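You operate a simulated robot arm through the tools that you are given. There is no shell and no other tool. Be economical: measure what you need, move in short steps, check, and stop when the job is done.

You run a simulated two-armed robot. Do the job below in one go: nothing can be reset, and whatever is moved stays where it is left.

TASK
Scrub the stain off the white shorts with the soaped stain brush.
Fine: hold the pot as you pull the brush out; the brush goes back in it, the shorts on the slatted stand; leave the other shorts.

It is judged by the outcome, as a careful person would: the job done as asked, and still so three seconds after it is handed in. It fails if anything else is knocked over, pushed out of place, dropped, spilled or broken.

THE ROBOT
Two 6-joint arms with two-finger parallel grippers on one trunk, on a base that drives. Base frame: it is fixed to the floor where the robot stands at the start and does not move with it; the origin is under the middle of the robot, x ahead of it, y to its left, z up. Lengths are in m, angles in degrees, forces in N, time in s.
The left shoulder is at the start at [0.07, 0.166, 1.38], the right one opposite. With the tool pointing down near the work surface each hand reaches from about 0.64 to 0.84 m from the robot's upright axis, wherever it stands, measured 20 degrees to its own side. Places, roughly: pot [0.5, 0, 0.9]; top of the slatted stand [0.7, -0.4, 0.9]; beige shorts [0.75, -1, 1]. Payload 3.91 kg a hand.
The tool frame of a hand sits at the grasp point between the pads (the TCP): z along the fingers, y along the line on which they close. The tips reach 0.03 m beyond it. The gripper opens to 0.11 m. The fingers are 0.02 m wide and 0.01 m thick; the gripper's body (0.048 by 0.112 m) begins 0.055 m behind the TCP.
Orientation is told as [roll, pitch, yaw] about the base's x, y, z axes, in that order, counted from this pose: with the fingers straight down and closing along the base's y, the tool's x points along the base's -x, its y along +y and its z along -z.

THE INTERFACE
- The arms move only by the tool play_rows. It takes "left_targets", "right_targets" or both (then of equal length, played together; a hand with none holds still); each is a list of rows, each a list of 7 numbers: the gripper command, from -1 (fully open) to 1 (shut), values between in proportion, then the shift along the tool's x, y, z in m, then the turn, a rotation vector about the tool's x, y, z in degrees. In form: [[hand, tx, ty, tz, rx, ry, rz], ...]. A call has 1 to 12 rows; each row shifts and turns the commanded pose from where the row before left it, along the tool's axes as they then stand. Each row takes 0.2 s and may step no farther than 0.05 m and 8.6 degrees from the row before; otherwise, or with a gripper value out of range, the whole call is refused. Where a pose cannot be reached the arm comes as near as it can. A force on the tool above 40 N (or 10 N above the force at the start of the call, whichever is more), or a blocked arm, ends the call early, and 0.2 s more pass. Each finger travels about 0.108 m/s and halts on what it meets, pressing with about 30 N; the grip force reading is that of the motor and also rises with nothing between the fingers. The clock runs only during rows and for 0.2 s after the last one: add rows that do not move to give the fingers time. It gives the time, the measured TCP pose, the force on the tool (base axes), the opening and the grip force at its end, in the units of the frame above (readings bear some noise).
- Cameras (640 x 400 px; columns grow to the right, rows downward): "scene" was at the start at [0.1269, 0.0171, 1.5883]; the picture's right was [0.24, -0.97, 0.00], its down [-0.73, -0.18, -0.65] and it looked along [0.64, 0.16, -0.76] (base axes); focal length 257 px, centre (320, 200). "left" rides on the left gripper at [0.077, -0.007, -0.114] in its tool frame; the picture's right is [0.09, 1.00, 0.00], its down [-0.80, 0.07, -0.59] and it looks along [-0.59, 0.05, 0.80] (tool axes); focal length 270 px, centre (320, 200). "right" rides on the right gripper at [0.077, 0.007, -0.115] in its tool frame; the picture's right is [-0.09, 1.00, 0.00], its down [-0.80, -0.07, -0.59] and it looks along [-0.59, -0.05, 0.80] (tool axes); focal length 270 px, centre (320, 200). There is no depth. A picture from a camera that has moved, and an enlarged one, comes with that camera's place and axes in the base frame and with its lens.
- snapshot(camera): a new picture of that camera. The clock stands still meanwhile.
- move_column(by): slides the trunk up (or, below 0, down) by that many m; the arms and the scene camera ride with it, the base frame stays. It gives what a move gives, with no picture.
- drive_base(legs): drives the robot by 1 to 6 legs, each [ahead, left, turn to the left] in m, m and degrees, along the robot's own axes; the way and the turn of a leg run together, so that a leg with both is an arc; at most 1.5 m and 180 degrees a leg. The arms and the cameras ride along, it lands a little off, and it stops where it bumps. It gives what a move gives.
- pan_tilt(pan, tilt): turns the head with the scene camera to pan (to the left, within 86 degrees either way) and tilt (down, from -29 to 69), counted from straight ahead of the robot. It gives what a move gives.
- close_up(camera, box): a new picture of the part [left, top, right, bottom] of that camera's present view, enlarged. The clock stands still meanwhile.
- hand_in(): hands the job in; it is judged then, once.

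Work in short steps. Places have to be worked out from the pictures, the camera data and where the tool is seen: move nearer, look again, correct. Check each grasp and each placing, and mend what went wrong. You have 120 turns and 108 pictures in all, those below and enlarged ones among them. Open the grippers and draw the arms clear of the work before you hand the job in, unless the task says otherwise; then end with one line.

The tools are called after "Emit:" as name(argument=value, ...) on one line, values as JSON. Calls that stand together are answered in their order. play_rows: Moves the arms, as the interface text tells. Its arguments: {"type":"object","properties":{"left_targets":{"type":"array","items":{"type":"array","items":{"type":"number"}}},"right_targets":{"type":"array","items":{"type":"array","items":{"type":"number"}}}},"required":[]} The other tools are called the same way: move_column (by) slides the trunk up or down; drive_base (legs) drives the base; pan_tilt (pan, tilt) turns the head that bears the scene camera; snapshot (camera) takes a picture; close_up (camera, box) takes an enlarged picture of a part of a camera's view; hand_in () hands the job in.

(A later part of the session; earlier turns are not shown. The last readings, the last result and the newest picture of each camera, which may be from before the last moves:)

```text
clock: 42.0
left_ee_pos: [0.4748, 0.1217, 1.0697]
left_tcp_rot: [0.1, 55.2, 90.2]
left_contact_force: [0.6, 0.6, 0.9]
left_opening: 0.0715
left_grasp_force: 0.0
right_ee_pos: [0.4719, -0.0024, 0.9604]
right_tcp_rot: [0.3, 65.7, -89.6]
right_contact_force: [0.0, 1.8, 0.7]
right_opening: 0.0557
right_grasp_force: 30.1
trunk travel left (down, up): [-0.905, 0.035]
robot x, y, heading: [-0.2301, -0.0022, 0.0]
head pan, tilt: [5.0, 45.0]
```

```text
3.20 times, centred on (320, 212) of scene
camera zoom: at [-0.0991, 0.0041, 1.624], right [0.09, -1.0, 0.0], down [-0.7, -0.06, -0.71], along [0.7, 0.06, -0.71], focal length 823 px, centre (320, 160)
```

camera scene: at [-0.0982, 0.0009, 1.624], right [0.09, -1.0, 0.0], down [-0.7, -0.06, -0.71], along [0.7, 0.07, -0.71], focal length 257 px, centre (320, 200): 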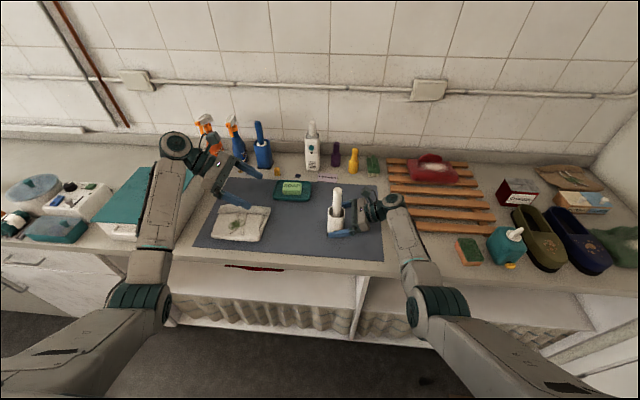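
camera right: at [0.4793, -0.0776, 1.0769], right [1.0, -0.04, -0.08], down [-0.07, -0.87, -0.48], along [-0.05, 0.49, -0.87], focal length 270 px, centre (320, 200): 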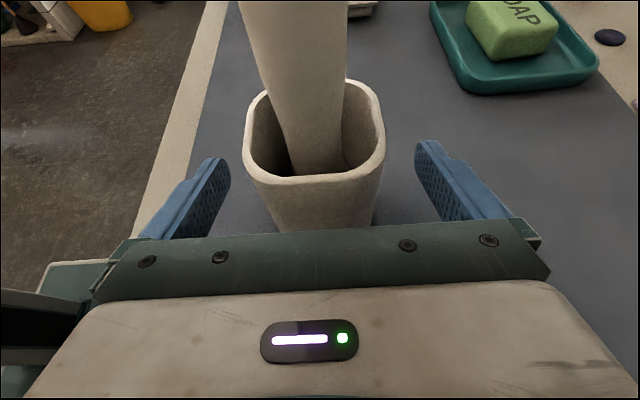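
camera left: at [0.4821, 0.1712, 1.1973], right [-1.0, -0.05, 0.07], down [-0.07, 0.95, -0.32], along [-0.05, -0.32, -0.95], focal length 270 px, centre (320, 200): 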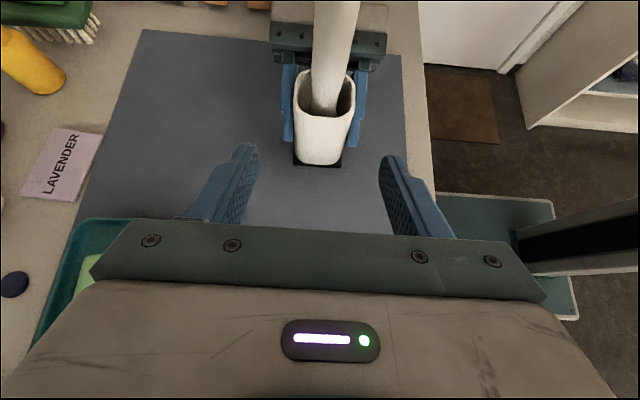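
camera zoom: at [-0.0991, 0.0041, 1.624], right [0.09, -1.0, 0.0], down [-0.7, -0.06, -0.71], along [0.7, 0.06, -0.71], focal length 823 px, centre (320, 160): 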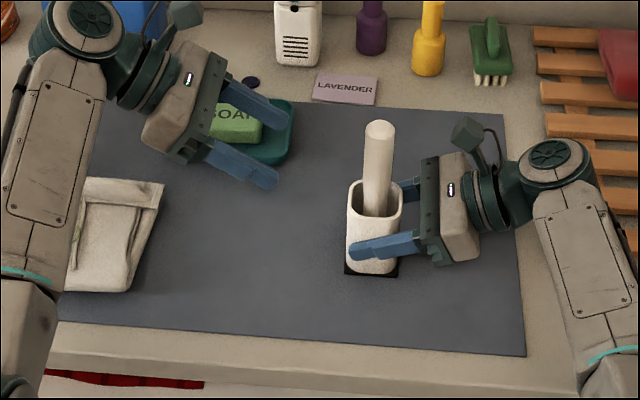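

The pot is held. The handle is at x about 0.471, z up to 1.10; I move the left fingers around it.

Emit:
play_rows(left_targets=[[-0.3, 0.0152, 0.0008, 0.026, 0, 0, 0], [-0.3, 0.0152, 0.0008, 0.026, 0, 0, 0], [-0.3, 0.0152, 0.0008, 0.026, 0, 0, 0], [-0.3, 0.0152, 0.0008, 0.026, 0, 0, 0], [-0.3, 0, 0, 0, 0, 0, 0]])

Emit:
snapshot(camera="left")

Emit:
close_up(camera="scene", box=[240, 150, 400, 250])

```text
clock: 43.2
left_ee_pos: [0.4725, 0.0027, 1.0595]
left_tcp_rot: [0.0, 55.2, 90.3]
left_contact_force: [0.1, -0.5, -0.2]
left_opening: 0.0715
left_grasp_force: 0.1
right_ee_pos: [0.4721, -0.0036, 0.9608]
right_tcp_rot: [0.5, 65.4, -89.6]
right_contact_force: [0.2, -0.7, 0.8]
right_opening: 0.0559
right_grasp_force: 30.1
trunk travel left (down, up): [-0.905, 0.035]
robot x, y, heading: [-0.2318, -0.0012, 0.4]
head pan, tilt: [5.0, 45.0]
```

```text
78 pictures are left
camera left: at [0.479, 0.0519, 1.1879], right [-1.0, -0.05, 0.07], down [-0.07, 0.95, -0.32], along [-0.05, -0.32, -0.95], focal length 270 px, centre (320, 200)
```

left: 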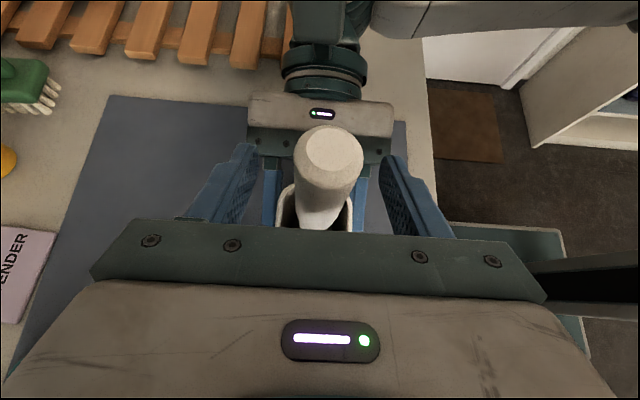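

```text
4.00 times, centred on (320, 200) of scene
camera zoom: at [-0.0995, 0.0052, 1.624], right [0.09, -1.0, 0.0], down [-0.7, -0.06, -0.71], along [0.7, 0.06, -0.71], focal length 1029 px, centre (320, 200)
```

zoom: 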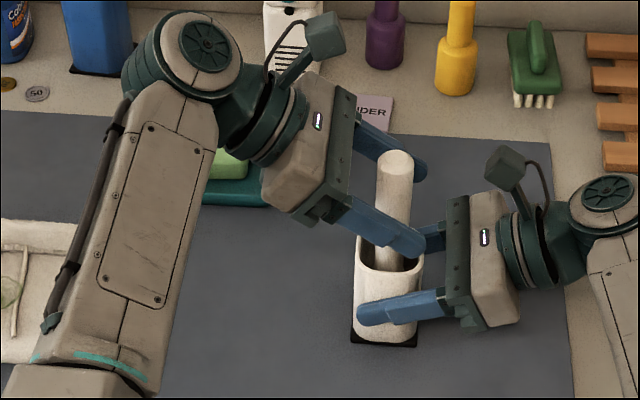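

The handle is centred between the left fingers. I close on it.

Emit:
play_rows(left_targets=[[0.2, 0, 0, 0, 0, 0, 0], [0.6, 0, 0, 0, 0, 0, 0], [1, 0, 0, 0, 0, 0, 0], [1, 0, 0, 0, 0, 0, 0], [1, 0, 0, 0, 0, 0, 0]])

```text
clock: 44.4
left_ee_pos: [0.4715, 0.001, 1.0595]
left_tcp_rot: [-0.1, 55.2, 90.1]
left_contact_force: [-0.3, -0.7, 0.0]
left_opening: 0.026
left_grasp_force: 30.4
right_ee_pos: [0.4715, -0.0031, 0.96]
right_tcp_rot: [0.3, 65.4, -89.7]
right_contact_force: [-0.6, -0.2, -0.5]
right_opening: 0.0559
right_grasp_force: 29.9
trunk travel left (down, up): [-0.905, 0.035]
robot x, y, heading: [-0.2324, 0.0013, 0.2]
head pan, tilt: [5.0, 45.0]
```

The handle is gripped (0.026 m). I lift slowly, straight up.

Emit:
play_rows(left_targets=[[1, 0.0123, 0, -0.0086, 0, 0, 0], [1, 0.0123, 0, -0.0086, 0, 0, 0], [1, 0.0123, 0, -0.0086, 0, 0, 0], [1, 0.0123, 0, -0.0086, 0, 0, 0], [1, 0, 0, 0, 0, 0, 0]])

Emit:
close_up(camera="scene", box=[240, 150, 400, 250])

```text
clock: 45.6
left_ee_pos: [0.4723, 0.0011, 1.1208]
left_tcp_rot: [0.1, 55.2, 90.2]
left_contact_force: [0.8, 0.2, -0.2]
left_opening: 0.0258
left_grasp_force: 29.9
right_ee_pos: [0.4721, -0.0032, 0.96]
right_tcp_rot: [0.5, 65.5, -89.6]
right_contact_force: [1.8, -0.8, 2.1]
right_opening: 0.0561
right_grasp_force: 29.9
trunk travel left (down, up): [-0.905, 0.035]
robot x, y, heading: [-0.2322, -0.0041, 0.1]
head pan, tilt: [5.0, 45.0]
```

```text
4.00 times, centred on (320, 200) of scene
camera zoom: at [-0.0989, 0.0046, 1.624], right [0.09, -1.0, 0.0], down [-0.7, -0.06, -0.71], along [0.7, 0.06, -0.71], focal length 1029 px, centre (320, 200)
```

zoom: 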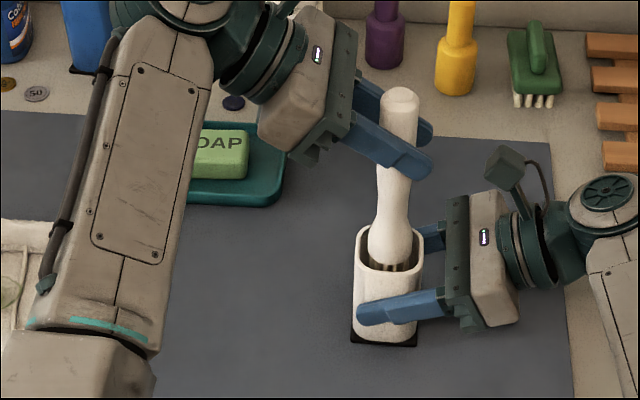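

It comes out cleanly and the bristles are just appearing. I keep lifting.

Emit:
play_rows(left_targets=[[1, 0.0123, 0, -0.0086, 0, 0, 0], [1, 0.0123, 0, -0.0086, 0, 0, 0], [1, 0.0123, 0, -0.0086, 0, 0, 0], [1, 0.0123, 0, -0.0086, 0, 0, 0], [1, 0, 0, 0, 0, 0, 0]])

Emit:
close_up(camera="scene", box=[240, 140, 400, 240])

Emit:
snapshot(camera="right")

```text
clock: 46.8
left_ee_pos: [0.4726, 0.0022, 1.1815]
left_tcp_rot: [0.1, 55.2, 90.2]
left_contact_force: [-0.7, 0.0, -0.7]
left_opening: 0.0256
left_grasp_force: 29.5
right_ee_pos: [0.4715, -0.0028, 0.9598]
right_tcp_rot: [0.4, 65.5, -89.6]
right_contact_force: [2.2, 0.1, 2.9]
right_opening: 0.0559
right_grasp_force: 29.7
trunk travel left (down, up): [-0.905, 0.035]
robot x, y, heading: [-0.2316, -0.0016, 0.3]
head pan, tilt: [5.0, 45.0]
```

```text
4.00 times, centred on (320, 190) of scene
camera zoom: at [-0.099, 0.0046, 1.624], right [0.09, -1.0, 0.0], down [-0.7, -0.06, -0.71], along [0.7, 0.06, -0.71], focal length 1029 px, centre (320, 240)
```

zoom: 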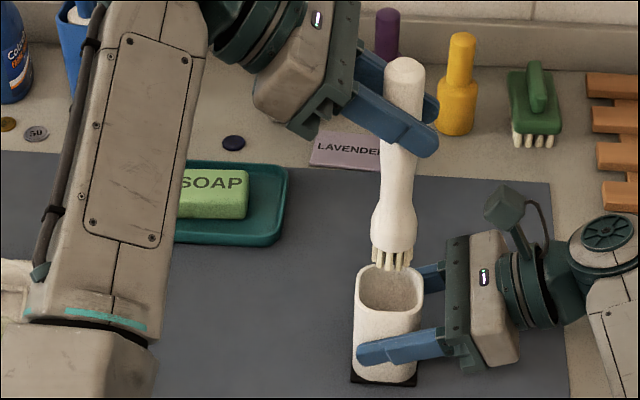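

```text
74 pictures are left
camera right: at [0.4788, -0.0755, 1.0777], right [1.0, -0.04, -0.08], down [-0.07, -0.87, -0.48], along [-0.05, 0.49, -0.87], focal length 270 px, centre (320, 200)
```

right: 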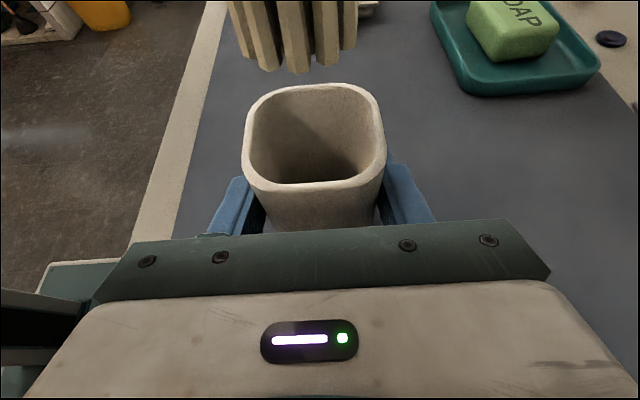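

The brush is out; bristle tips hang about 0.148 m below the left grasp point. I lift a bit more and let go of the pot with the right hand, backing it away sideways.

Emit:
play_rows(left_targets=[[1, 0.0123, 0, -0.0086, 0, 0, 0], [1, 0.0123, 0, -0.0086, 0, 0, 0], [1, 0, 0, 0, 0, 0, 0], [1, 0, 0, 0, 0, 0, 0], [1, 0, 0, 0, 0, 0, 0], [1, 0, 0, 0, 0, 0, 0], [1, 0, 0, 0, 0, 0, 0], [1, 0, 0, 0, 0, 0, 0], [1, 0, 0, 0, 0, 0, 0]], right_targets=[[0.3, 0, 0, 0, 0, 0, 0], [0.3, 0, 0, 0, 0, 0, 0], [-0.2, 0, 0, 0, 0, 0, 0], [-1, 0, 0, 0, 0, 0, 0], [-1, 0, 0, 0, 0, 0, 0], [-1, -0.0162, 0, -0.0355, 0, 0, 0], [-1, -0.0162, 0, -0.0355, 0, 0, 0], [-1, -0.0162, 0, -0.0355, 0, 0, 0], [-1, -0.0162, 0, -0.0355, 0, 0, 0]])

Emit:
play_rows(right_targets=[[-1, 0.0364, 0, -0.0166, 0, 0, 0], [-1, 0.0364, 0, -0.0166, 0, 0, 0], [-1, 0.0364, 0, -0.0166, 0, 0, 0], [-1, 0.0364, 0, -0.0166, 0, 0, 0]])

Emit:
snapshot(camera="scene")

```text
clock: 48.8
left_ee_pos: [0.4721, 0.0012, 1.2102]
left_tcp_rot: [0.1, 55.1, 90.1]
left_contact_force: [0.1, -0.4, 0.0]
left_opening: 0.0259
left_grasp_force: 30.2
right_ee_pos: [0.4687, -0.1598, 0.961]
right_tcp_rot: [0.3, 65.6, -89.5]
right_contact_force: [0.0, 0.2, -0.7]
right_opening: 0.11
right_grasp_force: 0.0
trunk travel left (down, up): [-0.905, 0.035]
robot x, y, heading: [-0.2305, -0.0027, 0.0]
head pan, tilt: [5.0, 45.0]
```

```text
clock: 49.8
left_ee_pos: [0.4718, 0.0028, 1.2097]
left_tcp_rot: [-0.1, 55.2, 90.3]
left_contact_force: [0.1, -0.1, -0.3]
left_opening: 0.0255
left_grasp_force: 29.6
right_ee_pos: [0.4701, -0.1597, 1.1224]
right_tcp_rot: [0.4, 65.5, -89.5]
right_contact_force: [0.0, 0.1, 0.1]
right_opening: 0.11
right_grasp_force: 0.1
trunk travel left (down, up): [-0.905, 0.035]
robot x, y, heading: [-0.2335, -0.0018, 0.1]
head pan, tilt: [5.0, 45.0]
```

```text
73 pictures are left
camera scene: at [-0.0998, 0.0053, 1.624], right [0.09, -1.0, 0.0], down [-0.7, -0.06, -0.71], along [0.7, 0.06, -0.71], focal length 257 px, centre (320, 200)
```

scene: 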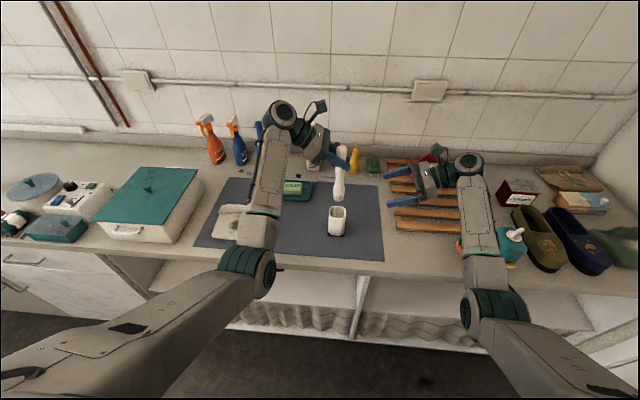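

The pot stands empty and undisturbed. I drive 0.22 m left with both hands high.

Emit:
drive_base(legs=[[0, 0.22, 0]])

Emit:
pan_tilt(pan=5, tilt=55)

Emit:
snapshot(camera="scene")

Emit:
snapshot(camera="left")

Emit:
snapshot(camera="right")

```text
clock: 51.5
left_ee_pos: [0.4703, 0.2192, 1.21]
left_tcp_rot: [0.1, 55.1, 90.2]
left_contact_force: [0.8, -0.2, -1.0]
left_opening: 0.0258
left_grasp_force: 30.0
right_ee_pos: [0.4695, 0.0563, 1.1207]
right_tcp_rot: [0.4, 65.6, -89.5]
right_contact_force: [-0.3, -0.1, -1.4]
right_opening: 0.1099
right_grasp_force: 0.1
trunk travel left (down, up): [-0.905, 0.035]
robot x, y, heading: [-0.2341, 0.2202, 0.1]
head pan, tilt: [5.0, 45.0]
```

```text
clock: 52.2
left_ee_pos: [0.4713, 0.2206, 1.2099]
left_tcp_rot: [0.0, 55.1, 90.3]
left_contact_force: [-0.7, 0.6, -0.1]
left_opening: 0.0258
left_grasp_force: 30.3
right_ee_pos: [0.4683, 0.0591, 1.1202]
right_tcp_rot: [0.4, 65.5, -89.6]
right_contact_force: [-0.4, 0.4, -0.2]
right_opening: 0.1101
right_grasp_force: 0.1
trunk travel left (down, up): [-0.905, 0.035]
robot x, y, heading: [-0.2332, 0.2173, 0.2]
head pan, tilt: [5.0, 55.0]
```

```text
72 pictures are left
camera scene: at [-0.1091, 0.2232, 1.6106], right [0.09, -1.0, 0.0], down [-0.82, -0.08, -0.57], along [0.57, 0.05, -0.82], focal length 257 px, centre (320, 200)
```

scene: 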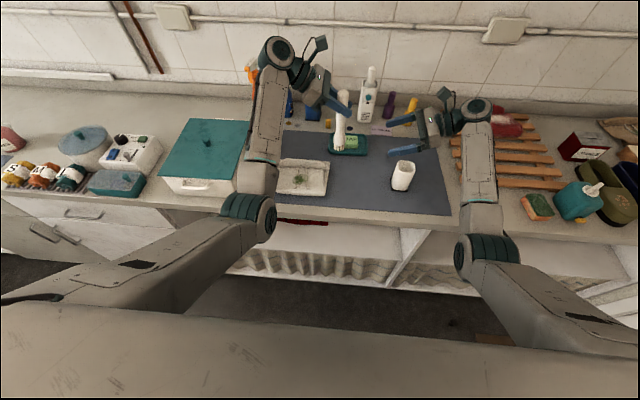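

```text
71 pictures are left
camera left: at [0.4783, 0.2714, 1.3376], right [-1.0, -0.05, 0.07], down [-0.07, 0.94, -0.32], along [-0.05, -0.32, -0.95], focal length 270 px, centre (320, 200)
```

left: 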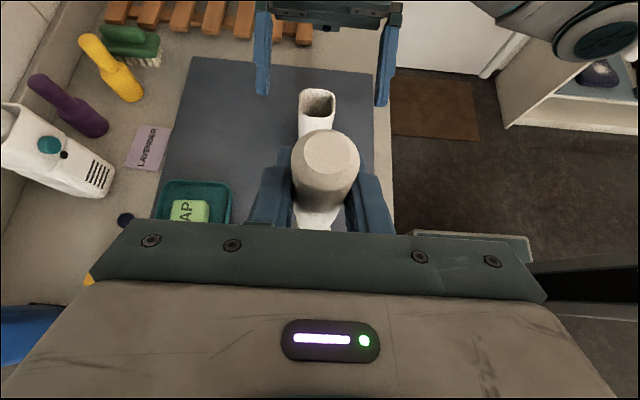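

```text
70 pictures are left
camera right: at [0.476, -0.0133, 1.2392], right [1.0, -0.04, -0.08], down [-0.07, -0.87, -0.48], along [-0.05, 0.49, -0.87], focal length 270 px, centre (320, 200)
```

right: 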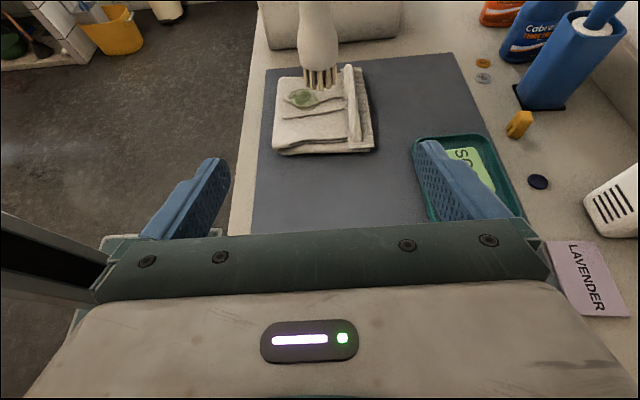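

The right camera has a good view of the shorts. I judge the stain at about [0.443, 0.352], so I move the brush above it with the bristles about 4 cm clear.

Emit:
play_rows(left_targets=[[1, -0.0393, 0.007, -0.0125, 0, 0, 0], [1, -0.0393, 0.007, -0.0125, 0, 0, 0], [1, -0.0393, 0.007, -0.0125, 0, 0, 0], [1, -0.0393, 0.007, -0.0125, 0, 0, 0], [1, 0, 0, 0, 0, 0, 0]])

Emit:
close_up(camera="right", box=[220, 0, 460, 150])

Emit:
close_up(camera="scene", box=[220, 100, 400, 212])

```text
clock: 53.4
left_ee_pos: [0.4437, 0.3507, 1.1112]
left_tcp_rot: [0.0, 55.2, 90.2]
left_contact_force: [-0.7, -0.1, -0.3]
left_opening: 0.0261
left_grasp_force: 30.2
right_ee_pos: [0.4692, 0.0585, 1.1211]
right_tcp_rot: [0.4, 65.5, -89.6]
right_contact_force: [-0.2, 0.1, -0.2]
right_opening: 0.1105
right_grasp_force: 0.1
trunk travel left (down, up): [-0.905, 0.035]
robot x, y, heading: [-0.2272, 0.2146, -0.1]
head pan, tilt: [5.0, 55.0]
```

```text
2.67 times, centred on (340, 75) of right
camera zoom: at [0.476, -0.0137, 1.2392], right [1.0, -0.04, -0.08], down [-0.07, -0.87, -0.48], along [-0.05, 0.49, -0.87], focal length 721 px, centre (267, 533)
```

zoom: 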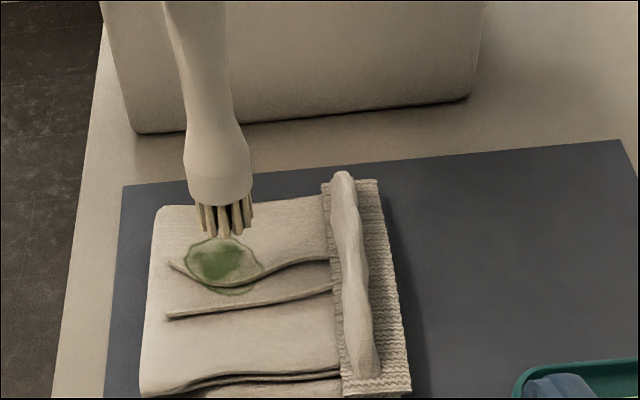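

```text
3.56 times, centred on (310, 156) of scene
camera zoom: at [-0.1092, 0.2224, 1.6106], right [0.09, -1.0, 0.0], down [-0.82, -0.08, -0.57], along [0.57, 0.05, -0.82], focal length 915 px, centre (356, 356)
```

zoom: 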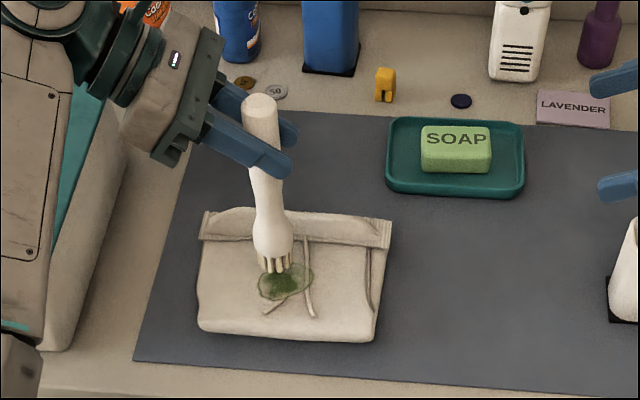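

The bristles are almost directly above the stain; I estimate the cloth top at z about 0.935. I lower gently and watch the force.

Emit:
play_rows(left_targets=[[1, -0.0041, 0, 0.0029, 0, 0, 0], [1, -0.0041, 0, 0.0029, 0, 0, 0], [1, -0.0041, 0, 0.0029, 0, 0, 0], [1, -0.0041, 0, 0.0029, 0, 0, 0], [1, 0, 0, 0, 0, 0, 0]])

Emit:
close_up(camera="right", box=[220, 0, 460, 150])

```text
clock: 54.6
left_ee_pos: [0.4434, 0.3519, 1.0899]
left_tcp_rot: [0.1, 55.2, 90.3]
left_contact_force: [0.0, 0.4, -1.9]
left_opening: 0.0259
left_grasp_force: 30.0
right_ee_pos: [0.4691, 0.06, 1.1219]
right_tcp_rot: [0.4, 65.5, -89.5]
right_contact_force: [-0.1, 0.3, 0.1]
right_opening: 0.1098
right_grasp_force: 0.0
trunk travel left (down, up): [-0.905, 0.035]
robot x, y, heading: [-0.2316, 0.2189, 0.4]
head pan, tilt: [5.0, 55.0]
```

```text
2.67 times, centred on (340, 75) of right
camera zoom: at [0.476, -0.0133, 1.2393], right [1.0, -0.04, -0.08], down [-0.07, -0.87, -0.48], along [-0.05, 0.49, -0.87], focal length 721 px, centre (267, 533)
```

zoom: 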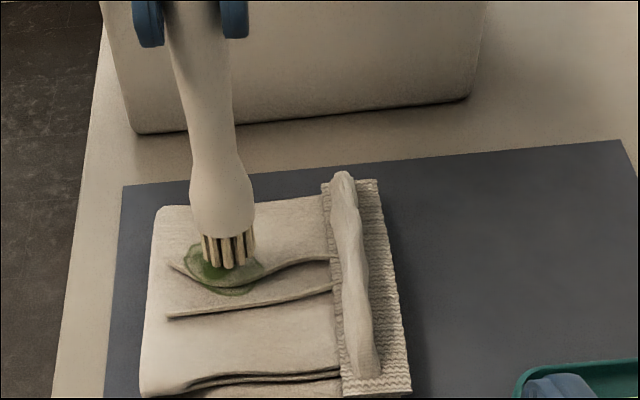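

Nearly touching. I lower another centimetre in small steps.

Emit:
play_rows(left_targets=[[1, -0.0033, 0, 0.0023, 0, 0, 0], [1, -0.0033, 0, 0.0023, 0, 0, 0], [1, 0, 0, 0, 0, 0, 0]])

```text
clock: 55.4
left_ee_pos: [0.4422, 0.3517, 1.0821]
left_tcp_rot: [0.0, 55.2, 90.2]
left_contact_force: [1.1, -0.1, 0.4]
left_opening: 0.0257
left_grasp_force: 30.3
right_ee_pos: [0.4688, 0.0594, 1.1208]
right_tcp_rot: [0.5, 65.4, -89.6]
right_contact_force: [-0.3, 0.7, -0.3]
right_opening: 0.1101
right_grasp_force: 0.0
trunk travel left (down, up): [-0.905, 0.035]
robot x, y, heading: [-0.2345, 0.2217, -0.1]
head pan, tilt: [5.0, 55.0]
```

No contact yet. I go lower.

Emit:
play_rows(left_targets=[[1, -0.0033, 0, 0.0023, 0, 0, 0], [1, -0.0033, 0, 0.0023, 0, 0, 0], [1, 0, 0, 0, 0, 0, 0]])

Emit:
close_up(camera="right", box=[220, 0, 460, 150])

```text
clock: 56.2
left_ee_pos: [0.4411, 0.3509, 1.079]
left_tcp_rot: [-0.6, 55.3, 89.6]
left_contact_force: [3.3, 1.0, 25.4]
left_opening: 0.0259
left_grasp_force: 30.5
right_ee_pos: [0.4661, 0.0598, 1.1243]
right_tcp_rot: [0.8, 65.5, -89.3]
right_contact_force: [-0.1, -0.4, -0.1]
right_opening: 0.11
right_grasp_force: 0.0
trunk travel left (down, up): [-0.905, 0.035]
robot x, y, heading: [-0.2335, 0.2218, 0.5]
head pan, tilt: [5.0, 55.0]
```

```text
2.67 times, centred on (340, 75) of right
camera zoom: at [0.473, -0.0141, 1.2413], right [1.0, -0.04, -0.07], down [-0.07, -0.87, -0.48], along [-0.05, 0.49, -0.87], focal length 721 px, centre (267, 533)
```

zoom: 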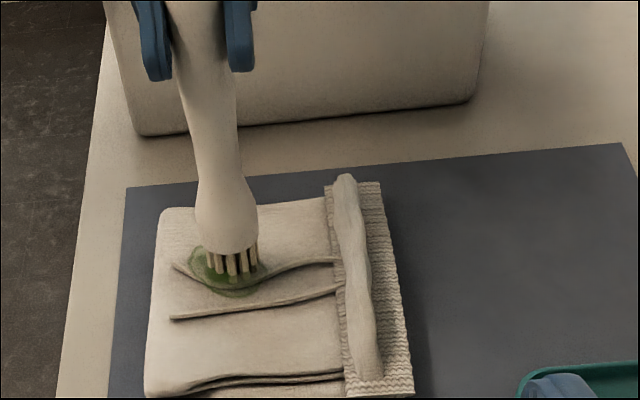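

Contact at z about 1.080 with 25 N. I ease off a little, then make scrubbing strokes along x (±2 cm).

Emit:
play_rows(left_targets=[[1, 0.0025, 0, -0.0017, 0, 0, 0], [1, 0, 0.01, 0, 0, 0, 0], [1, 0, 0.01, 0, 0, 0, 0], [1, 0, -0.02, 0, 0, 0, 0], [1, 0, -0.02, 0, 0, 0, 0], [1, 0, 0.02, 0, 0, 0, 0], [1, 0, 0.02, 0, 0, 0, 0], [1, 0, -0.02, 0, 0, 0, 0], [1, 0, -0.02, 0, 0, 0, 0], [1, 0, 0.02, 0, 0, 0, 0]])

Emit:
close_up(camera="right", box=[220, 0, 460, 150])

```text
clock: 58.4
left_ee_pos: [0.4401, 0.3512, 1.0787]
left_tcp_rot: [-0.3, 55.2, 90.0]
left_contact_force: [-0.3, -0.1, -1.1]
left_opening: 0.0257
left_grasp_force: 30.1
right_ee_pos: [0.4665, 0.06, 1.1225]
right_tcp_rot: [0.7, 65.5, -89.4]
right_contact_force: [-0.2, -0.4, 0.2]
right_opening: 0.1101
right_grasp_force: 0.0
trunk travel left (down, up): [-0.905, 0.035]
robot x, y, heading: [-0.2313, 0.2185, 0.6]
head pan, tilt: [5.0, 55.0]
```

```text
2.67 times, centred on (340, 75) of right
camera zoom: at [0.4735, -0.0127, 1.241], right [1.0, -0.04, -0.07], down [-0.07, -0.87, -0.48], along [-0.05, 0.49, -0.87], focal length 721 px, centre (267, 533)
```

zoom: 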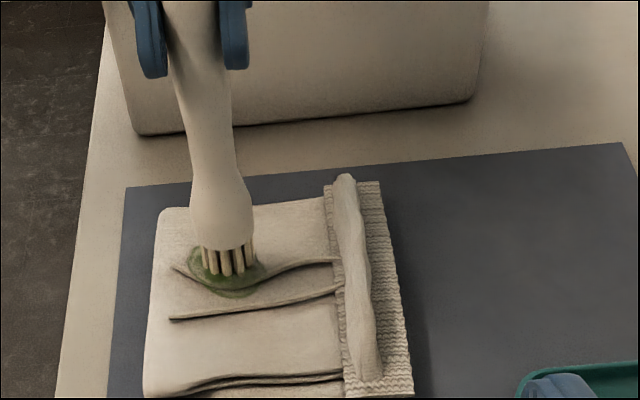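

The stain is unchanged and there's no force, so the bristles weren't pressing. I lower by 3 mm and check the force.

Emit:
play_rows(left_targets=[[1, -0.0025, 0, 0.0017, 0, 0, 0], [1, 0, 0, 0, 0, 0, 0]])

```text
clock: 59.0
left_ee_pos: [0.4417, 0.3523, 1.0749]
left_tcp_rot: [-0.2, 55.1, 90.0]
left_contact_force: [0.1, -0.2, 10.0]
left_opening: 0.0256
left_grasp_force: 30.2
right_ee_pos: [0.4677, 0.0583, 1.1217]
right_tcp_rot: [0.4, 65.4, -89.6]
right_contact_force: [0.7, 0.2, 0.6]
right_opening: 0.11
right_grasp_force: 0.3
trunk travel left (down, up): [-0.905, 0.035]
robot x, y, heading: [-0.2339, 0.2192, 0.2]
head pan, tilt: [5.0, 55.0]
```

A good 10 N. Now I scrub along x with this pressure.

Emit:
play_rows(left_targets=[[1, 0, 0.01, 0, 0, 0, 0], [1, 0, 0.01, 0, 0, 0, 0], [1, 0, -0.02, 0, 0, 0, 0], [1, 0, -0.02, 0, 0, 0, 0], [1, 0, 0.02, 0, 0, 0, 0], [1, 0, 0.02, 0, 0, 0, 0], [1, 0, -0.02, 0, 0, 0, 0], [1, 0, -0.02, 0, 0, 0, 0], [1, 0, 0.02, 0, 0, 0, 0], [1, 0, 0, 0, 0, 0, 0]])

Emit:
close_up(camera="right", box=[220, 0, 460, 150])

```text
clock: 61.2
left_ee_pos: [0.4421, 0.3527, 1.0734]
left_tcp_rot: [-0.1, 55.2, 90.1]
left_contact_force: [2.5, 0.8, 13.6]
left_opening: 0.0258
left_grasp_force: 29.9
right_ee_pos: [0.4682, 0.0592, 1.1224]
right_tcp_rot: [0.5, 65.5, -89.5]
right_contact_force: [0.0, 0.2, 0.3]
right_opening: 0.1101
right_grasp_force: 0.1
trunk travel left (down, up): [-0.905, 0.035]
robot x, y, heading: [-0.2303, 0.2186, 0.5]
head pan, tilt: [5.0, 55.0]
```

```text
2.67 times, centred on (340, 75) of right
camera zoom: at [0.4747, -0.0137, 1.2401], right [1.0, -0.04, -0.08], down [-0.07, -0.87, -0.48], along [-0.05, 0.49, -0.87], focal length 721 px, centre (267, 533)
```

zoom: 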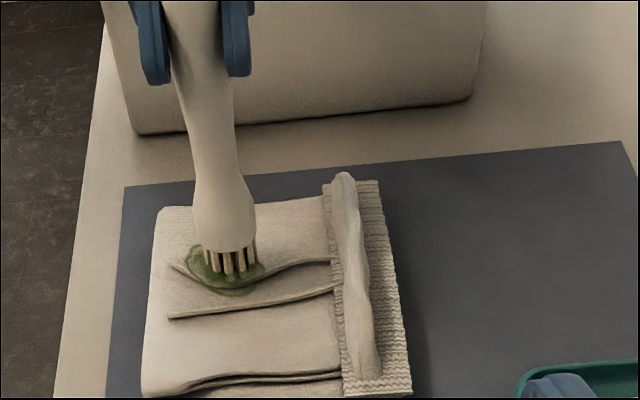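

The pressure is good and the shorts stay put. I continue with strokes offset in y to cover the whole stain.

Emit:
play_rows(left_targets=[[1, 0.0057, 0.01, 0.0082, 0, 0, 0], [1, 0, 0.01, 0, 0, 0, 0], [1, 0, -0.02, 0, 0, 0, 0], [1, 0, -0.025, 0, 0, 0, 0], [1, 0, 0.025, 0, 0, 0, 0], [1, 0, 0.02, 0, 0, 0, 0], [1, 0, -0.02, 0, 0, 0, 0], [1, 0, -0.025, 0, 0, 0, 0], [1, 0, 0.025, 0, 0, 0, 0], [1, 0, 0.02, 0, 0, 0, 0], [1, -0.0057, -0.02, -0.0082, 0, 0, 0], [1, 0, 0, 0, 0, 0, 0]])

Emit:
close_up(camera="right", box=[220, 0, 460, 150])

```text
clock: 63.8
left_ee_pos: [0.4394, 0.3496, 1.0733]
left_tcp_rot: [0.1, 55.1, 90.2]
left_contact_force: [1.1, 0.3, 2.5]
left_opening: 0.0257
left_grasp_force: 29.8
right_ee_pos: [0.4672, 0.0595, 1.1222]
right_tcp_rot: [0.6, 65.5, -89.5]
right_contact_force: [0.4, 0.6, 0.2]
right_opening: 0.1102
right_grasp_force: 0.1
trunk travel left (down, up): [-0.905, 0.035]
robot x, y, heading: [-0.2317, 0.2176, 0.3]
head pan, tilt: [5.0, 55.0]
```

```text
2.67 times, centred on (340, 75) of right
camera zoom: at [0.4747, -0.0137, 1.24], right [1.0, -0.04, -0.08], down [-0.07, -0.87, -0.48], along [-0.05, 0.49, -0.87], focal length 721 px, centre (267, 533)
```

zoom: 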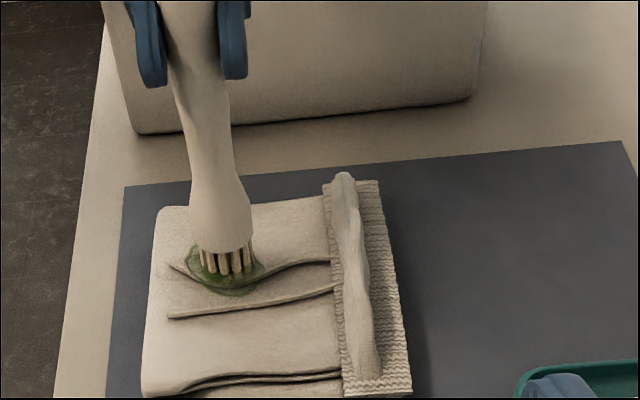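

I can't tell if the stain fades. I raise the brush a little to see it in full.

Emit:
play_rows(left_targets=[[1, 0.025, 0, -0.0175, 0, 0, 0], [1, 0.025, 0, -0.0175, 0, 0, 0], [1, 0, 0, 0, 0, 0, 0]])

Emit:
close_up(camera="right", box=[220, 0, 460, 150])

Emit:
close_up(camera="scene", box=[240, 120, 400, 220])

```text
clock: 64.6
left_ee_pos: [0.4413, 0.3524, 1.1367]
left_tcp_rot: [0.2, 55.2, 90.2]
left_contact_force: [-1.0, 0.1, -1.8]
left_opening: 0.0254
left_grasp_force: 29.5
right_ee_pos: [0.4685, 0.0594, 1.1227]
right_tcp_rot: [0.4, 65.5, -89.6]
right_contact_force: [-0.1, 0.3, -0.3]
right_opening: 0.1099
right_grasp_force: 0.0
trunk travel left (down, up): [-0.905, 0.035]
robot x, y, heading: [-0.2337, 0.2168, 0.3]
head pan, tilt: [5.0, 55.0]
```

```text
2.67 times, centred on (340, 75) of right
camera zoom: at [0.4762, -0.013, 1.2392], right [1.0, -0.04, -0.08], down [-0.07, -0.87, -0.48], along [-0.05, 0.49, -0.87], focal length 721 px, centre (267, 533)
```

zoom: 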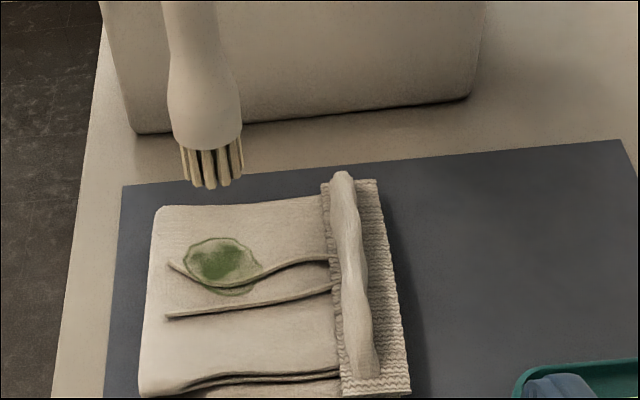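

```text
4.00 times, centred on (320, 170) of scene
camera zoom: at [-0.1089, 0.2234, 1.6105], right [0.09, -1.0, 0.0], down [-0.82, -0.08, -0.57], along [0.57, 0.05, -0.82], focal length 1029 px, centre (320, 320)
```

zoom: 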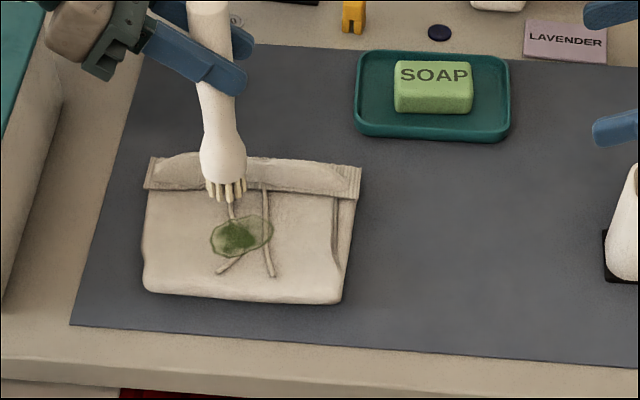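

The right half of the stain looks fainter, so scrubbing works but needs more. I lower again with slightly more pressure.

Emit:
play_rows(left_targets=[[1, -0.025, 0, 0.0175, 0, 0, 0], [1, -0.022, 0, 0.0154, 0, 0, 0], [1, -0.0047, 0, 0.0033, 0, 0, 0], [1, 0, 0, 0, 0, 0, 0]])

```text
clock: 65.6
left_ee_pos: [0.4422, 0.3511, 1.0744]
left_tcp_rot: [-0.2, 55.2, 90.0]
left_contact_force: [-1.0, 0.3, 10.8]
left_opening: 0.0256
left_grasp_force: 30.1
right_ee_pos: [0.4673, 0.0587, 1.1231]
right_tcp_rot: [0.6, 65.5, -89.5]
right_contact_force: [0.3, -0.4, 0.4]
right_opening: 0.1098
right_grasp_force: 0.1
trunk travel left (down, up): [-0.905, 0.035]
robot x, y, heading: [-0.2318, 0.2185, 0.4]
head pan, tilt: [5.0, 55.0]
```

10.8 N of pressure. I scrub with back-and-forth strokes.

Emit:
play_rows(left_targets=[[1, 0, 0.02, 0, 0, 0, 0], [1, 0, -0.02, 0, 0, 0, 0], [1, 0, -0.02, 0, 0, 0, 0], [1, 0, 0.02, 0, 0, 0, 0], [1, 0, 0.02, 0, 0, 0, 0], [1, 0, -0.02, 0, 0, 0, 0], [1, 0, -0.02, 0, 0, 0, 0], [1, 0, 0.02, 0, 0, 0, 0], [1, 0, 0.02, 0, 0, 0, 0], [1, 0, -0.02, 0, 0, 0, 0], [1, 0, -0.02, 0, 0, 0, 0], [1, 0, 0.02, 0, 0, 0, 0]])

Emit:
play_rows(left_targets=[[1, -0.0057, 0.02, -0.0082, 0, 0, 0], [1, 0, -0.02, 0, 0, 0, 0], [1, 0, -0.02, 0, 0, 0, 0], [1, 0, 0.02, 0, 0, 0, 0], [1, 0, 0.02, 0, 0, 0, 0], [1, 0, -0.02, 0, 0, 0, 0], [1, 0, -0.02, 0, 0, 0, 0], [1, 0, 0.02, 0, 0, 0, 0], [1, 0, 0.02, 0, 0, 0, 0], [1, 0, -0.02, 0, 0, 0, 0], [1, 0, -0.02, 0, 0, 0, 0], [1, 0.0057, 0.02, 0.0082, 0, 0, 0]])

Emit:
close_up(camera="right", box=[220, 0, 460, 150])

```text
clock: 68.2
left_ee_pos: [0.4399, 0.3526, 1.073]
left_tcp_rot: [-0.1, 55.2, 90.0]
left_contact_force: [1.9, -0.9, 4.7]
left_opening: 0.0253
left_grasp_force: 30.2
right_ee_pos: [0.4662, 0.0601, 1.1237]
right_tcp_rot: [0.7, 65.5, -89.3]
right_contact_force: [0.2, -0.6, 0.3]
right_opening: 0.1099
right_grasp_force: 0.0
trunk travel left (down, up): [-0.905, 0.035]
robot x, y, heading: [-0.2316, 0.2176, 0.6]
head pan, tilt: [5.0, 55.0]
```

```text
clock: 70.8
left_ee_pos: [0.4388, 0.3528, 1.0729]
left_tcp_rot: [-0.2, 55.2, 90.0]
left_contact_force: [2.8, 0.3, 3.5]
left_opening: 0.0252
left_grasp_force: 29.7
right_ee_pos: [0.4669, 0.0597, 1.1247]
right_tcp_rot: [0.8, 65.5, -89.3]
right_contact_force: [-0.8, 0.5, 0.1]
right_opening: 0.11
right_grasp_force: 0.0
trunk travel left (down, up): [-0.905, 0.035]
robot x, y, heading: [-0.2295, 0.2192, 0.2]
head pan, tilt: [5.0, 55.0]
```

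```text
2.67 times, centred on (340, 75) of right
camera zoom: at [0.4735, -0.0133, 1.2409], right [1.0, -0.04, -0.07], down [-0.07, -0.87, -0.48], along [-0.05, 0.49, -0.87], focal length 721 px, centre (267, 533)
```

zoom: 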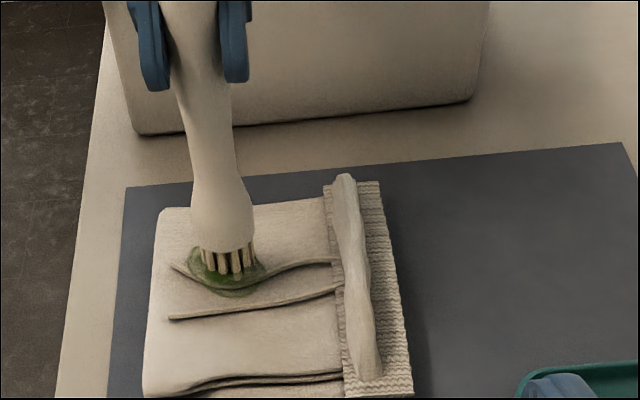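

I lift to inspect the progress.

Emit:
play_rows(left_targets=[[1, 0.025, 0, -0.0175, 0, 0, 0], [1, 0.025, 0, -0.0175, 0, 0, 0], [1, 0, 0, 0, 0, 0, 0]])

Emit:
close_up(camera="right", box=[220, 0, 460, 150])

Emit:
close_up(camera="scene", box=[240, 100, 400, 200])

```text
clock: 71.6
left_ee_pos: [0.4395, 0.3525, 1.1326]
left_tcp_rot: [0.1, 55.2, 90.4]
left_contact_force: [0.2, -0.3, -1.2]
left_opening: 0.025
left_grasp_force: 30.0
right_ee_pos: [0.4695, 0.0596, 1.1212]
right_tcp_rot: [0.5, 65.6, -89.6]
right_contact_force: [0.4, -0.1, -0.1]
right_opening: 0.11
right_grasp_force: 0.0
trunk travel left (down, up): [-0.905, 0.035]
robot x, y, heading: [-0.2285, 0.2176, 0.2]
head pan, tilt: [5.0, 55.0]
```

```text
2.67 times, centred on (340, 75) of right
camera zoom: at [0.4763, -0.0131, 1.2391], right [1.0, -0.04, -0.08], down [-0.07, -0.87, -0.48], along [-0.05, 0.49, -0.87], focal length 721 px, centre (267, 533)
```

zoom: 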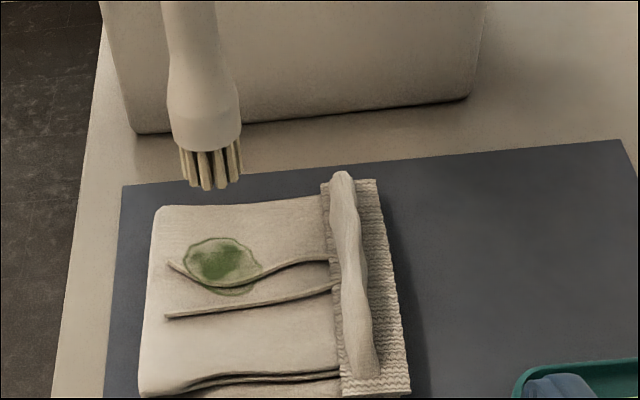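

```text
4.00 times, centred on (320, 150) of scene
camera zoom: at [-0.1089, 0.2232, 1.6105], right [0.09, -1.0, 0.0], down [-0.82, -0.08, -0.57], along [0.57, 0.05, -0.82], focal length 1029 px, centre (320, 400)
```

zoom: 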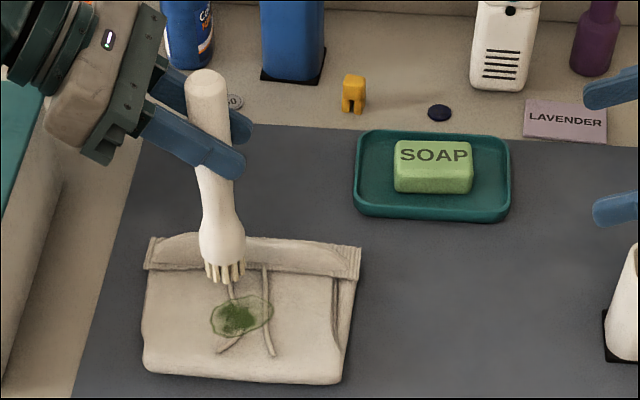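

The stain does look a bit paler than at first, so I continue with stronger pressure and longer strokes.

Emit:
play_rows(left_targets=[[1, -0.025, 0, 0.0175, 0, 0, 0], [1, -0.024, 0, 0.0168, 0, 0, 0], [1, -0.0045, 0, 0.0032, 0, 0, 0], [1, 0, 0, 0, 0, 0, 0]])

Emit:
play_rows(left_targets=[[1, 0, 0.025, 0, 0, 0, 0], [1, 0, -0.025, 0, 0, 0, 0], [1, 0, -0.025, 0, 0, 0, 0], [1, 0, 0.025, 0, 0, 0, 0], [1, 0, 0.025, 0, 0, 0, 0], [1, 0, -0.025, 0, 0, 0, 0], [1, 0, -0.025, 0, 0, 0, 0], [1, 0, 0.025, 0, 0, 0, 0], [1, 0, 0.025, 0, 0, 0, 0], [1, 0, -0.025, 0, 0, 0, 0], [1, 0, -0.025, 0, 0, 0, 0], [1, 0, 0.025, 0, 0, 0, 0]])

Emit:
close_up(camera="right", box=[220, 0, 460, 150])

```text
clock: 72.6
left_ee_pos: [0.4406, 0.3529, 1.0716]
left_tcp_rot: [-0.6, 55.3, 89.7]
left_contact_force: [1.8, 2.5, 23.2]
left_opening: 0.0252
left_grasp_force: 29.5
right_ee_pos: [0.4667, 0.0597, 1.1244]
right_tcp_rot: [0.8, 65.4, -89.3]
right_contact_force: [0.0, -0.5, -0.2]
right_opening: 0.11
right_grasp_force: 0.1
trunk travel left (down, up): [-0.905, 0.035]
robot x, y, heading: [-0.2312, 0.2199, 0.2]
head pan, tilt: [5.0, 55.0]
```

```text
clock: 75.2
left_ee_pos: [0.441, 0.353, 1.0692]
left_tcp_rot: [-0.1, 55.3, 90.1]
left_contact_force: [-1.0, 0.6, -0.6]
left_opening: 0.025
left_grasp_force: 30.3
right_ee_pos: [0.4667, 0.0592, 1.1232]
right_tcp_rot: [0.7, 65.4, -89.4]
right_contact_force: [0.1, 0.0, -0.1]
right_opening: 0.1101
right_grasp_force: 0.1
trunk travel left (down, up): [-0.905, 0.035]
robot x, y, heading: [-0.2282, 0.2158, 0.5]
head pan, tilt: [5.0, 55.0]
```

```text
2.67 times, centred on (340, 75) of right
camera zoom: at [0.4733, -0.0126, 1.2412], right [1.0, -0.04, -0.07], down [-0.07, -0.87, -0.48], along [-0.05, 0.49, -0.87], focal length 721 px, centre (267, 533)
```

zoom: 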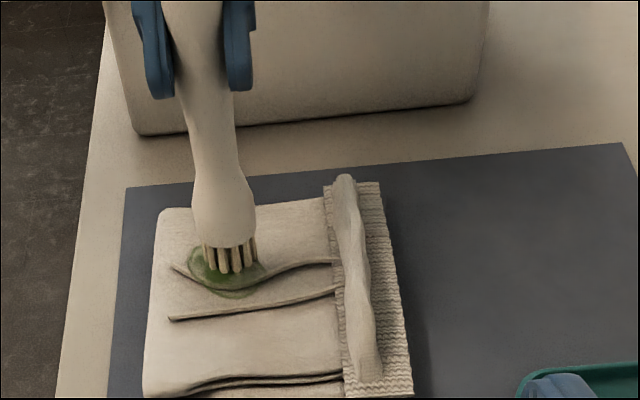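

The brush slips slightly up in the grip during strokes, so the pressure fades. I scrub again while creeping down slightly to keep pressing.

Emit:
play_rows(left_targets=[[1, -0.0016, 0.02, 0.0011, 0, 0, 0], [1, -0.0006, -0.02, 0.0004, 0, 0, 0], [1, -0.0004, -0.02, 0.0003, 0, 0, 0], [1, -0.0004, 0.02, 0.0003, 0, 0, 0], [1, -0.0004, 0.02, 0.0003, 0, 0, 0], [1, -0.0004, -0.02, 0.0003, 0, 0, 0], [1, -0.0004, -0.02, 0.0003, 0, 0, 0], [1, -0.0004, 0.02, 0.0003, 0, 0, 0], [1, -0.0004, 0.02, 0.0003, 0, 0, 0], [1, -0.0004, -0.02, 0.0003, 0, 0, 0], [1, -0.0004, -0.02, 0.0003, 0, 0, 0], [1, -0.0004, 0.02, 0.0003, 0, 0, 0]])

Emit:
close_up(camera="right", box=[220, 0, 460, 150])

```text
clock: 77.8
left_ee_pos: [0.442, 0.3505, 1.0605]
left_tcp_rot: [-0.3, 55.2, 90.0]
left_contact_force: [6.5, 0.3, 16.6]
left_opening: 0.0254
left_grasp_force: 29.8
right_ee_pos: [0.4683, 0.0594, 1.1225]
right_tcp_rot: [0.6, 65.5, -89.4]
right_contact_force: [-0.5, -0.1, -0.7]
right_opening: 0.1099
right_grasp_force: 0.1
trunk travel left (down, up): [-0.905, 0.035]
robot x, y, heading: [-0.2306, 0.2171, 0.1]
head pan, tilt: [5.0, 55.0]
```

```text
2.67 times, centred on (340, 75) of right
camera zoom: at [0.4749, -0.0136, 1.2402], right [1.0, -0.04, -0.08], down [-0.07, -0.87, -0.48], along [-0.05, 0.49, -0.87], focal length 721 px, centre (267, 533)
```

zoom: 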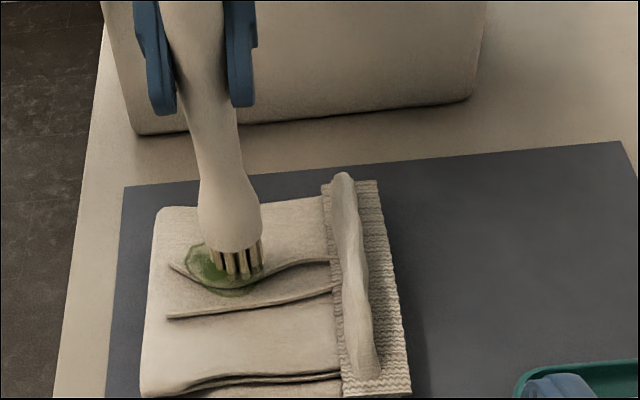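

16 N is kept throughout now. The bristles sit a bit toward +x, so I centre the strokes 1 cm nearer and continue.

Emit:
play_rows(left_targets=[[1, 0, 0.03, 0, 0, 0, 0], [1, 0, -0.02, 0, 0, 0, 0], [1, 0, -0.02, 0, 0, 0, 0], [1, -0.0003, 0.02, 0.0002, 0, 0, 0], [1, -0.0003, 0.02, 0.0002, 0, 0, 0], [1, -0.0003, -0.02, 0.0002, 0, 0, 0], [1, -0.0003, -0.02, 0.0002, 0, 0, 0], [1, -0.0003, 0.02, 0.0002, 0, 0, 0], [1, -0.0003, 0.02, 0.0002, 0, 0, 0], [1, -0.0003, -0.02, 0.0002, 0, 0, 0], [1, -0.0003, -0.02, 0.0002, 0, 0, 0], [1, -0.0003, 0.02, 0.0002, 0, 0, 0]])

Emit:
close_up(camera="right", box=[220, 0, 460, 150])

```text
clock: 80.4
left_ee_pos: [0.4315, 0.35, 1.0592]
left_tcp_rot: [-0.4, 55.2, 89.9]
left_contact_force: [6.3, -0.5, 16.9]
left_opening: 0.0255
left_grasp_force: 30.0
right_ee_pos: [0.4677, 0.0593, 1.124]
right_tcp_rot: [0.7, 65.6, -89.3]
right_contact_force: [0.1, 0.3, -0.1]
right_opening: 0.11
right_grasp_force: 0.1
trunk travel left (down, up): [-0.905, 0.035]
robot x, y, heading: [-0.2336, 0.2157, 0.5]
head pan, tilt: [5.0, 55.0]
```

```text
2.67 times, centred on (340, 75) of right
camera zoom: at [0.4738, -0.0139, 1.241], right [1.0, -0.04, -0.07], down [-0.07, -0.87, -0.48], along [-0.05, 0.49, -0.87], focal length 721 px, centre (267, 533)
```

zoom: 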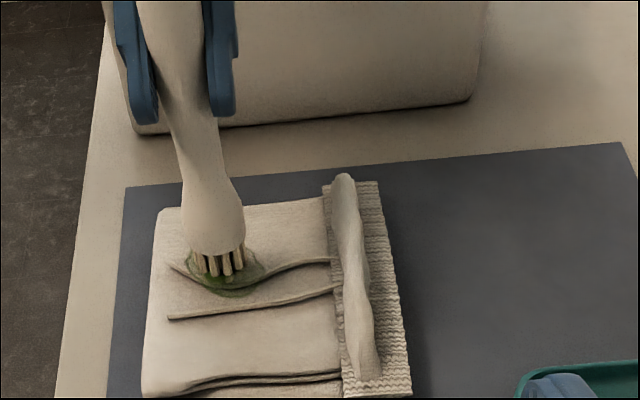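

Steady 17 N. Another pass with y offset toward the nearer part of the stain.

Emit:
play_rows(left_targets=[[1, 0.004, 0.02, 0.0058, 0, 0, 0], [1, 0, -0.02, 0, 0, 0, 0], [1, 0, -0.02, 0, 0, 0, 0], [1, -0.0002, 0.02, 0.0001, 0, 0, 0], [1, -0.0002, 0.02, 0.0001, 0, 0, 0], [1, -0.0002, -0.02, 0.0001, 0, 0, 0], [1, -0.0002, -0.02, 0.0001, 0, 0, 0], [1, -0.0002, 0.02, 0.0001, 0, 0, 0], [1, -0.0002, 0.02, 0.0001, 0, 0, 0], [1, 0, -0.02, 0, 0, 0, 0], [1, 0, -0.02, 0, 0, 0, 0], [1, 0, 0.02, 0, 0, 0, 0]])

Emit:
play_rows(left_targets=[[1, 0.025, 0, -0.0175, 0, 0, 0], [1, 0.025, 0, -0.0175, 0, 0, 0], [1, 0, 0, 0, 0, 0, 0]])

Emit:
close_up(camera="right", box=[220, 0, 460, 150])

Emit:
close_up(camera="scene", box=[240, 120, 400, 220])

```text
clock: 83.0
left_ee_pos: [0.4309, 0.3465, 1.0553]
left_tcp_rot: [0.2, 55.2, 90.3]
left_contact_force: [-0.3, -0.3, 0.0]
left_opening: 0.0248
left_grasp_force: 29.5
right_ee_pos: [0.4666, 0.0579, 1.1233]
right_tcp_rot: [0.6, 65.5, -89.4]
right_contact_force: [-0.4, 1.0, 0.4]
right_opening: 0.1102
right_grasp_force: 0.1
trunk travel left (down, up): [-0.905, 0.035]
robot x, y, heading: [-0.2308, 0.2192, 0.6]
head pan, tilt: [5.0, 55.0]
```

```text
clock: 83.8
left_ee_pos: [0.4326, 0.345, 1.1156]
left_tcp_rot: [0.2, 55.2, 90.4]
left_contact_force: [0.4, -0.7, -1.1]
left_opening: 0.025
left_grasp_force: 30.3
right_ee_pos: [0.4684, 0.0598, 1.1218]
right_tcp_rot: [0.4, 65.6, -89.6]
right_contact_force: [-0.2, -0.2, -0.5]
right_opening: 0.1099
right_grasp_force: 0.1
trunk travel left (down, up): [-0.905, 0.035]
robot x, y, heading: [-0.2346, 0.2193, 0.1]
head pan, tilt: [5.0, 55.0]
```

```text
2.67 times, centred on (340, 75) of right
camera zoom: at [0.4762, -0.013, 1.2392], right [1.0, -0.04, -0.08], down [-0.07, -0.87, -0.48], along [-0.05, 0.49, -0.87], focal length 721 px, centre (267, 533)
```

zoom: 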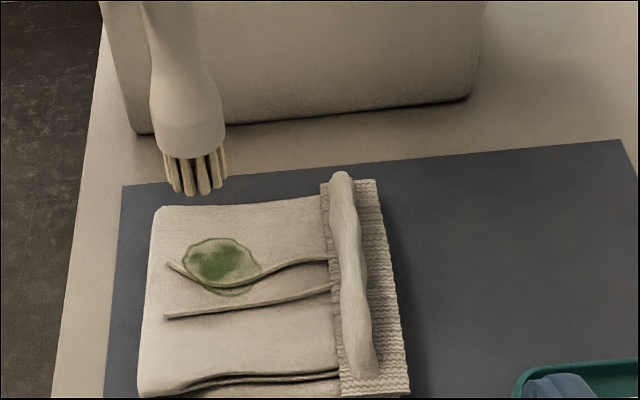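

```text
4.00 times, centred on (320, 170) of scene
camera zoom: at [-0.109, 0.2233, 1.6106], right [0.09, -1.0, 0.0], down [-0.82, -0.08, -0.57], along [0.57, 0.05, -0.82], focal length 1029 px, centre (320, 320)
```

zoom: 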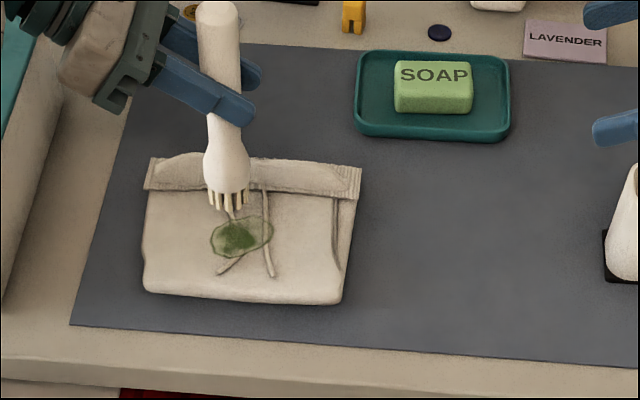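

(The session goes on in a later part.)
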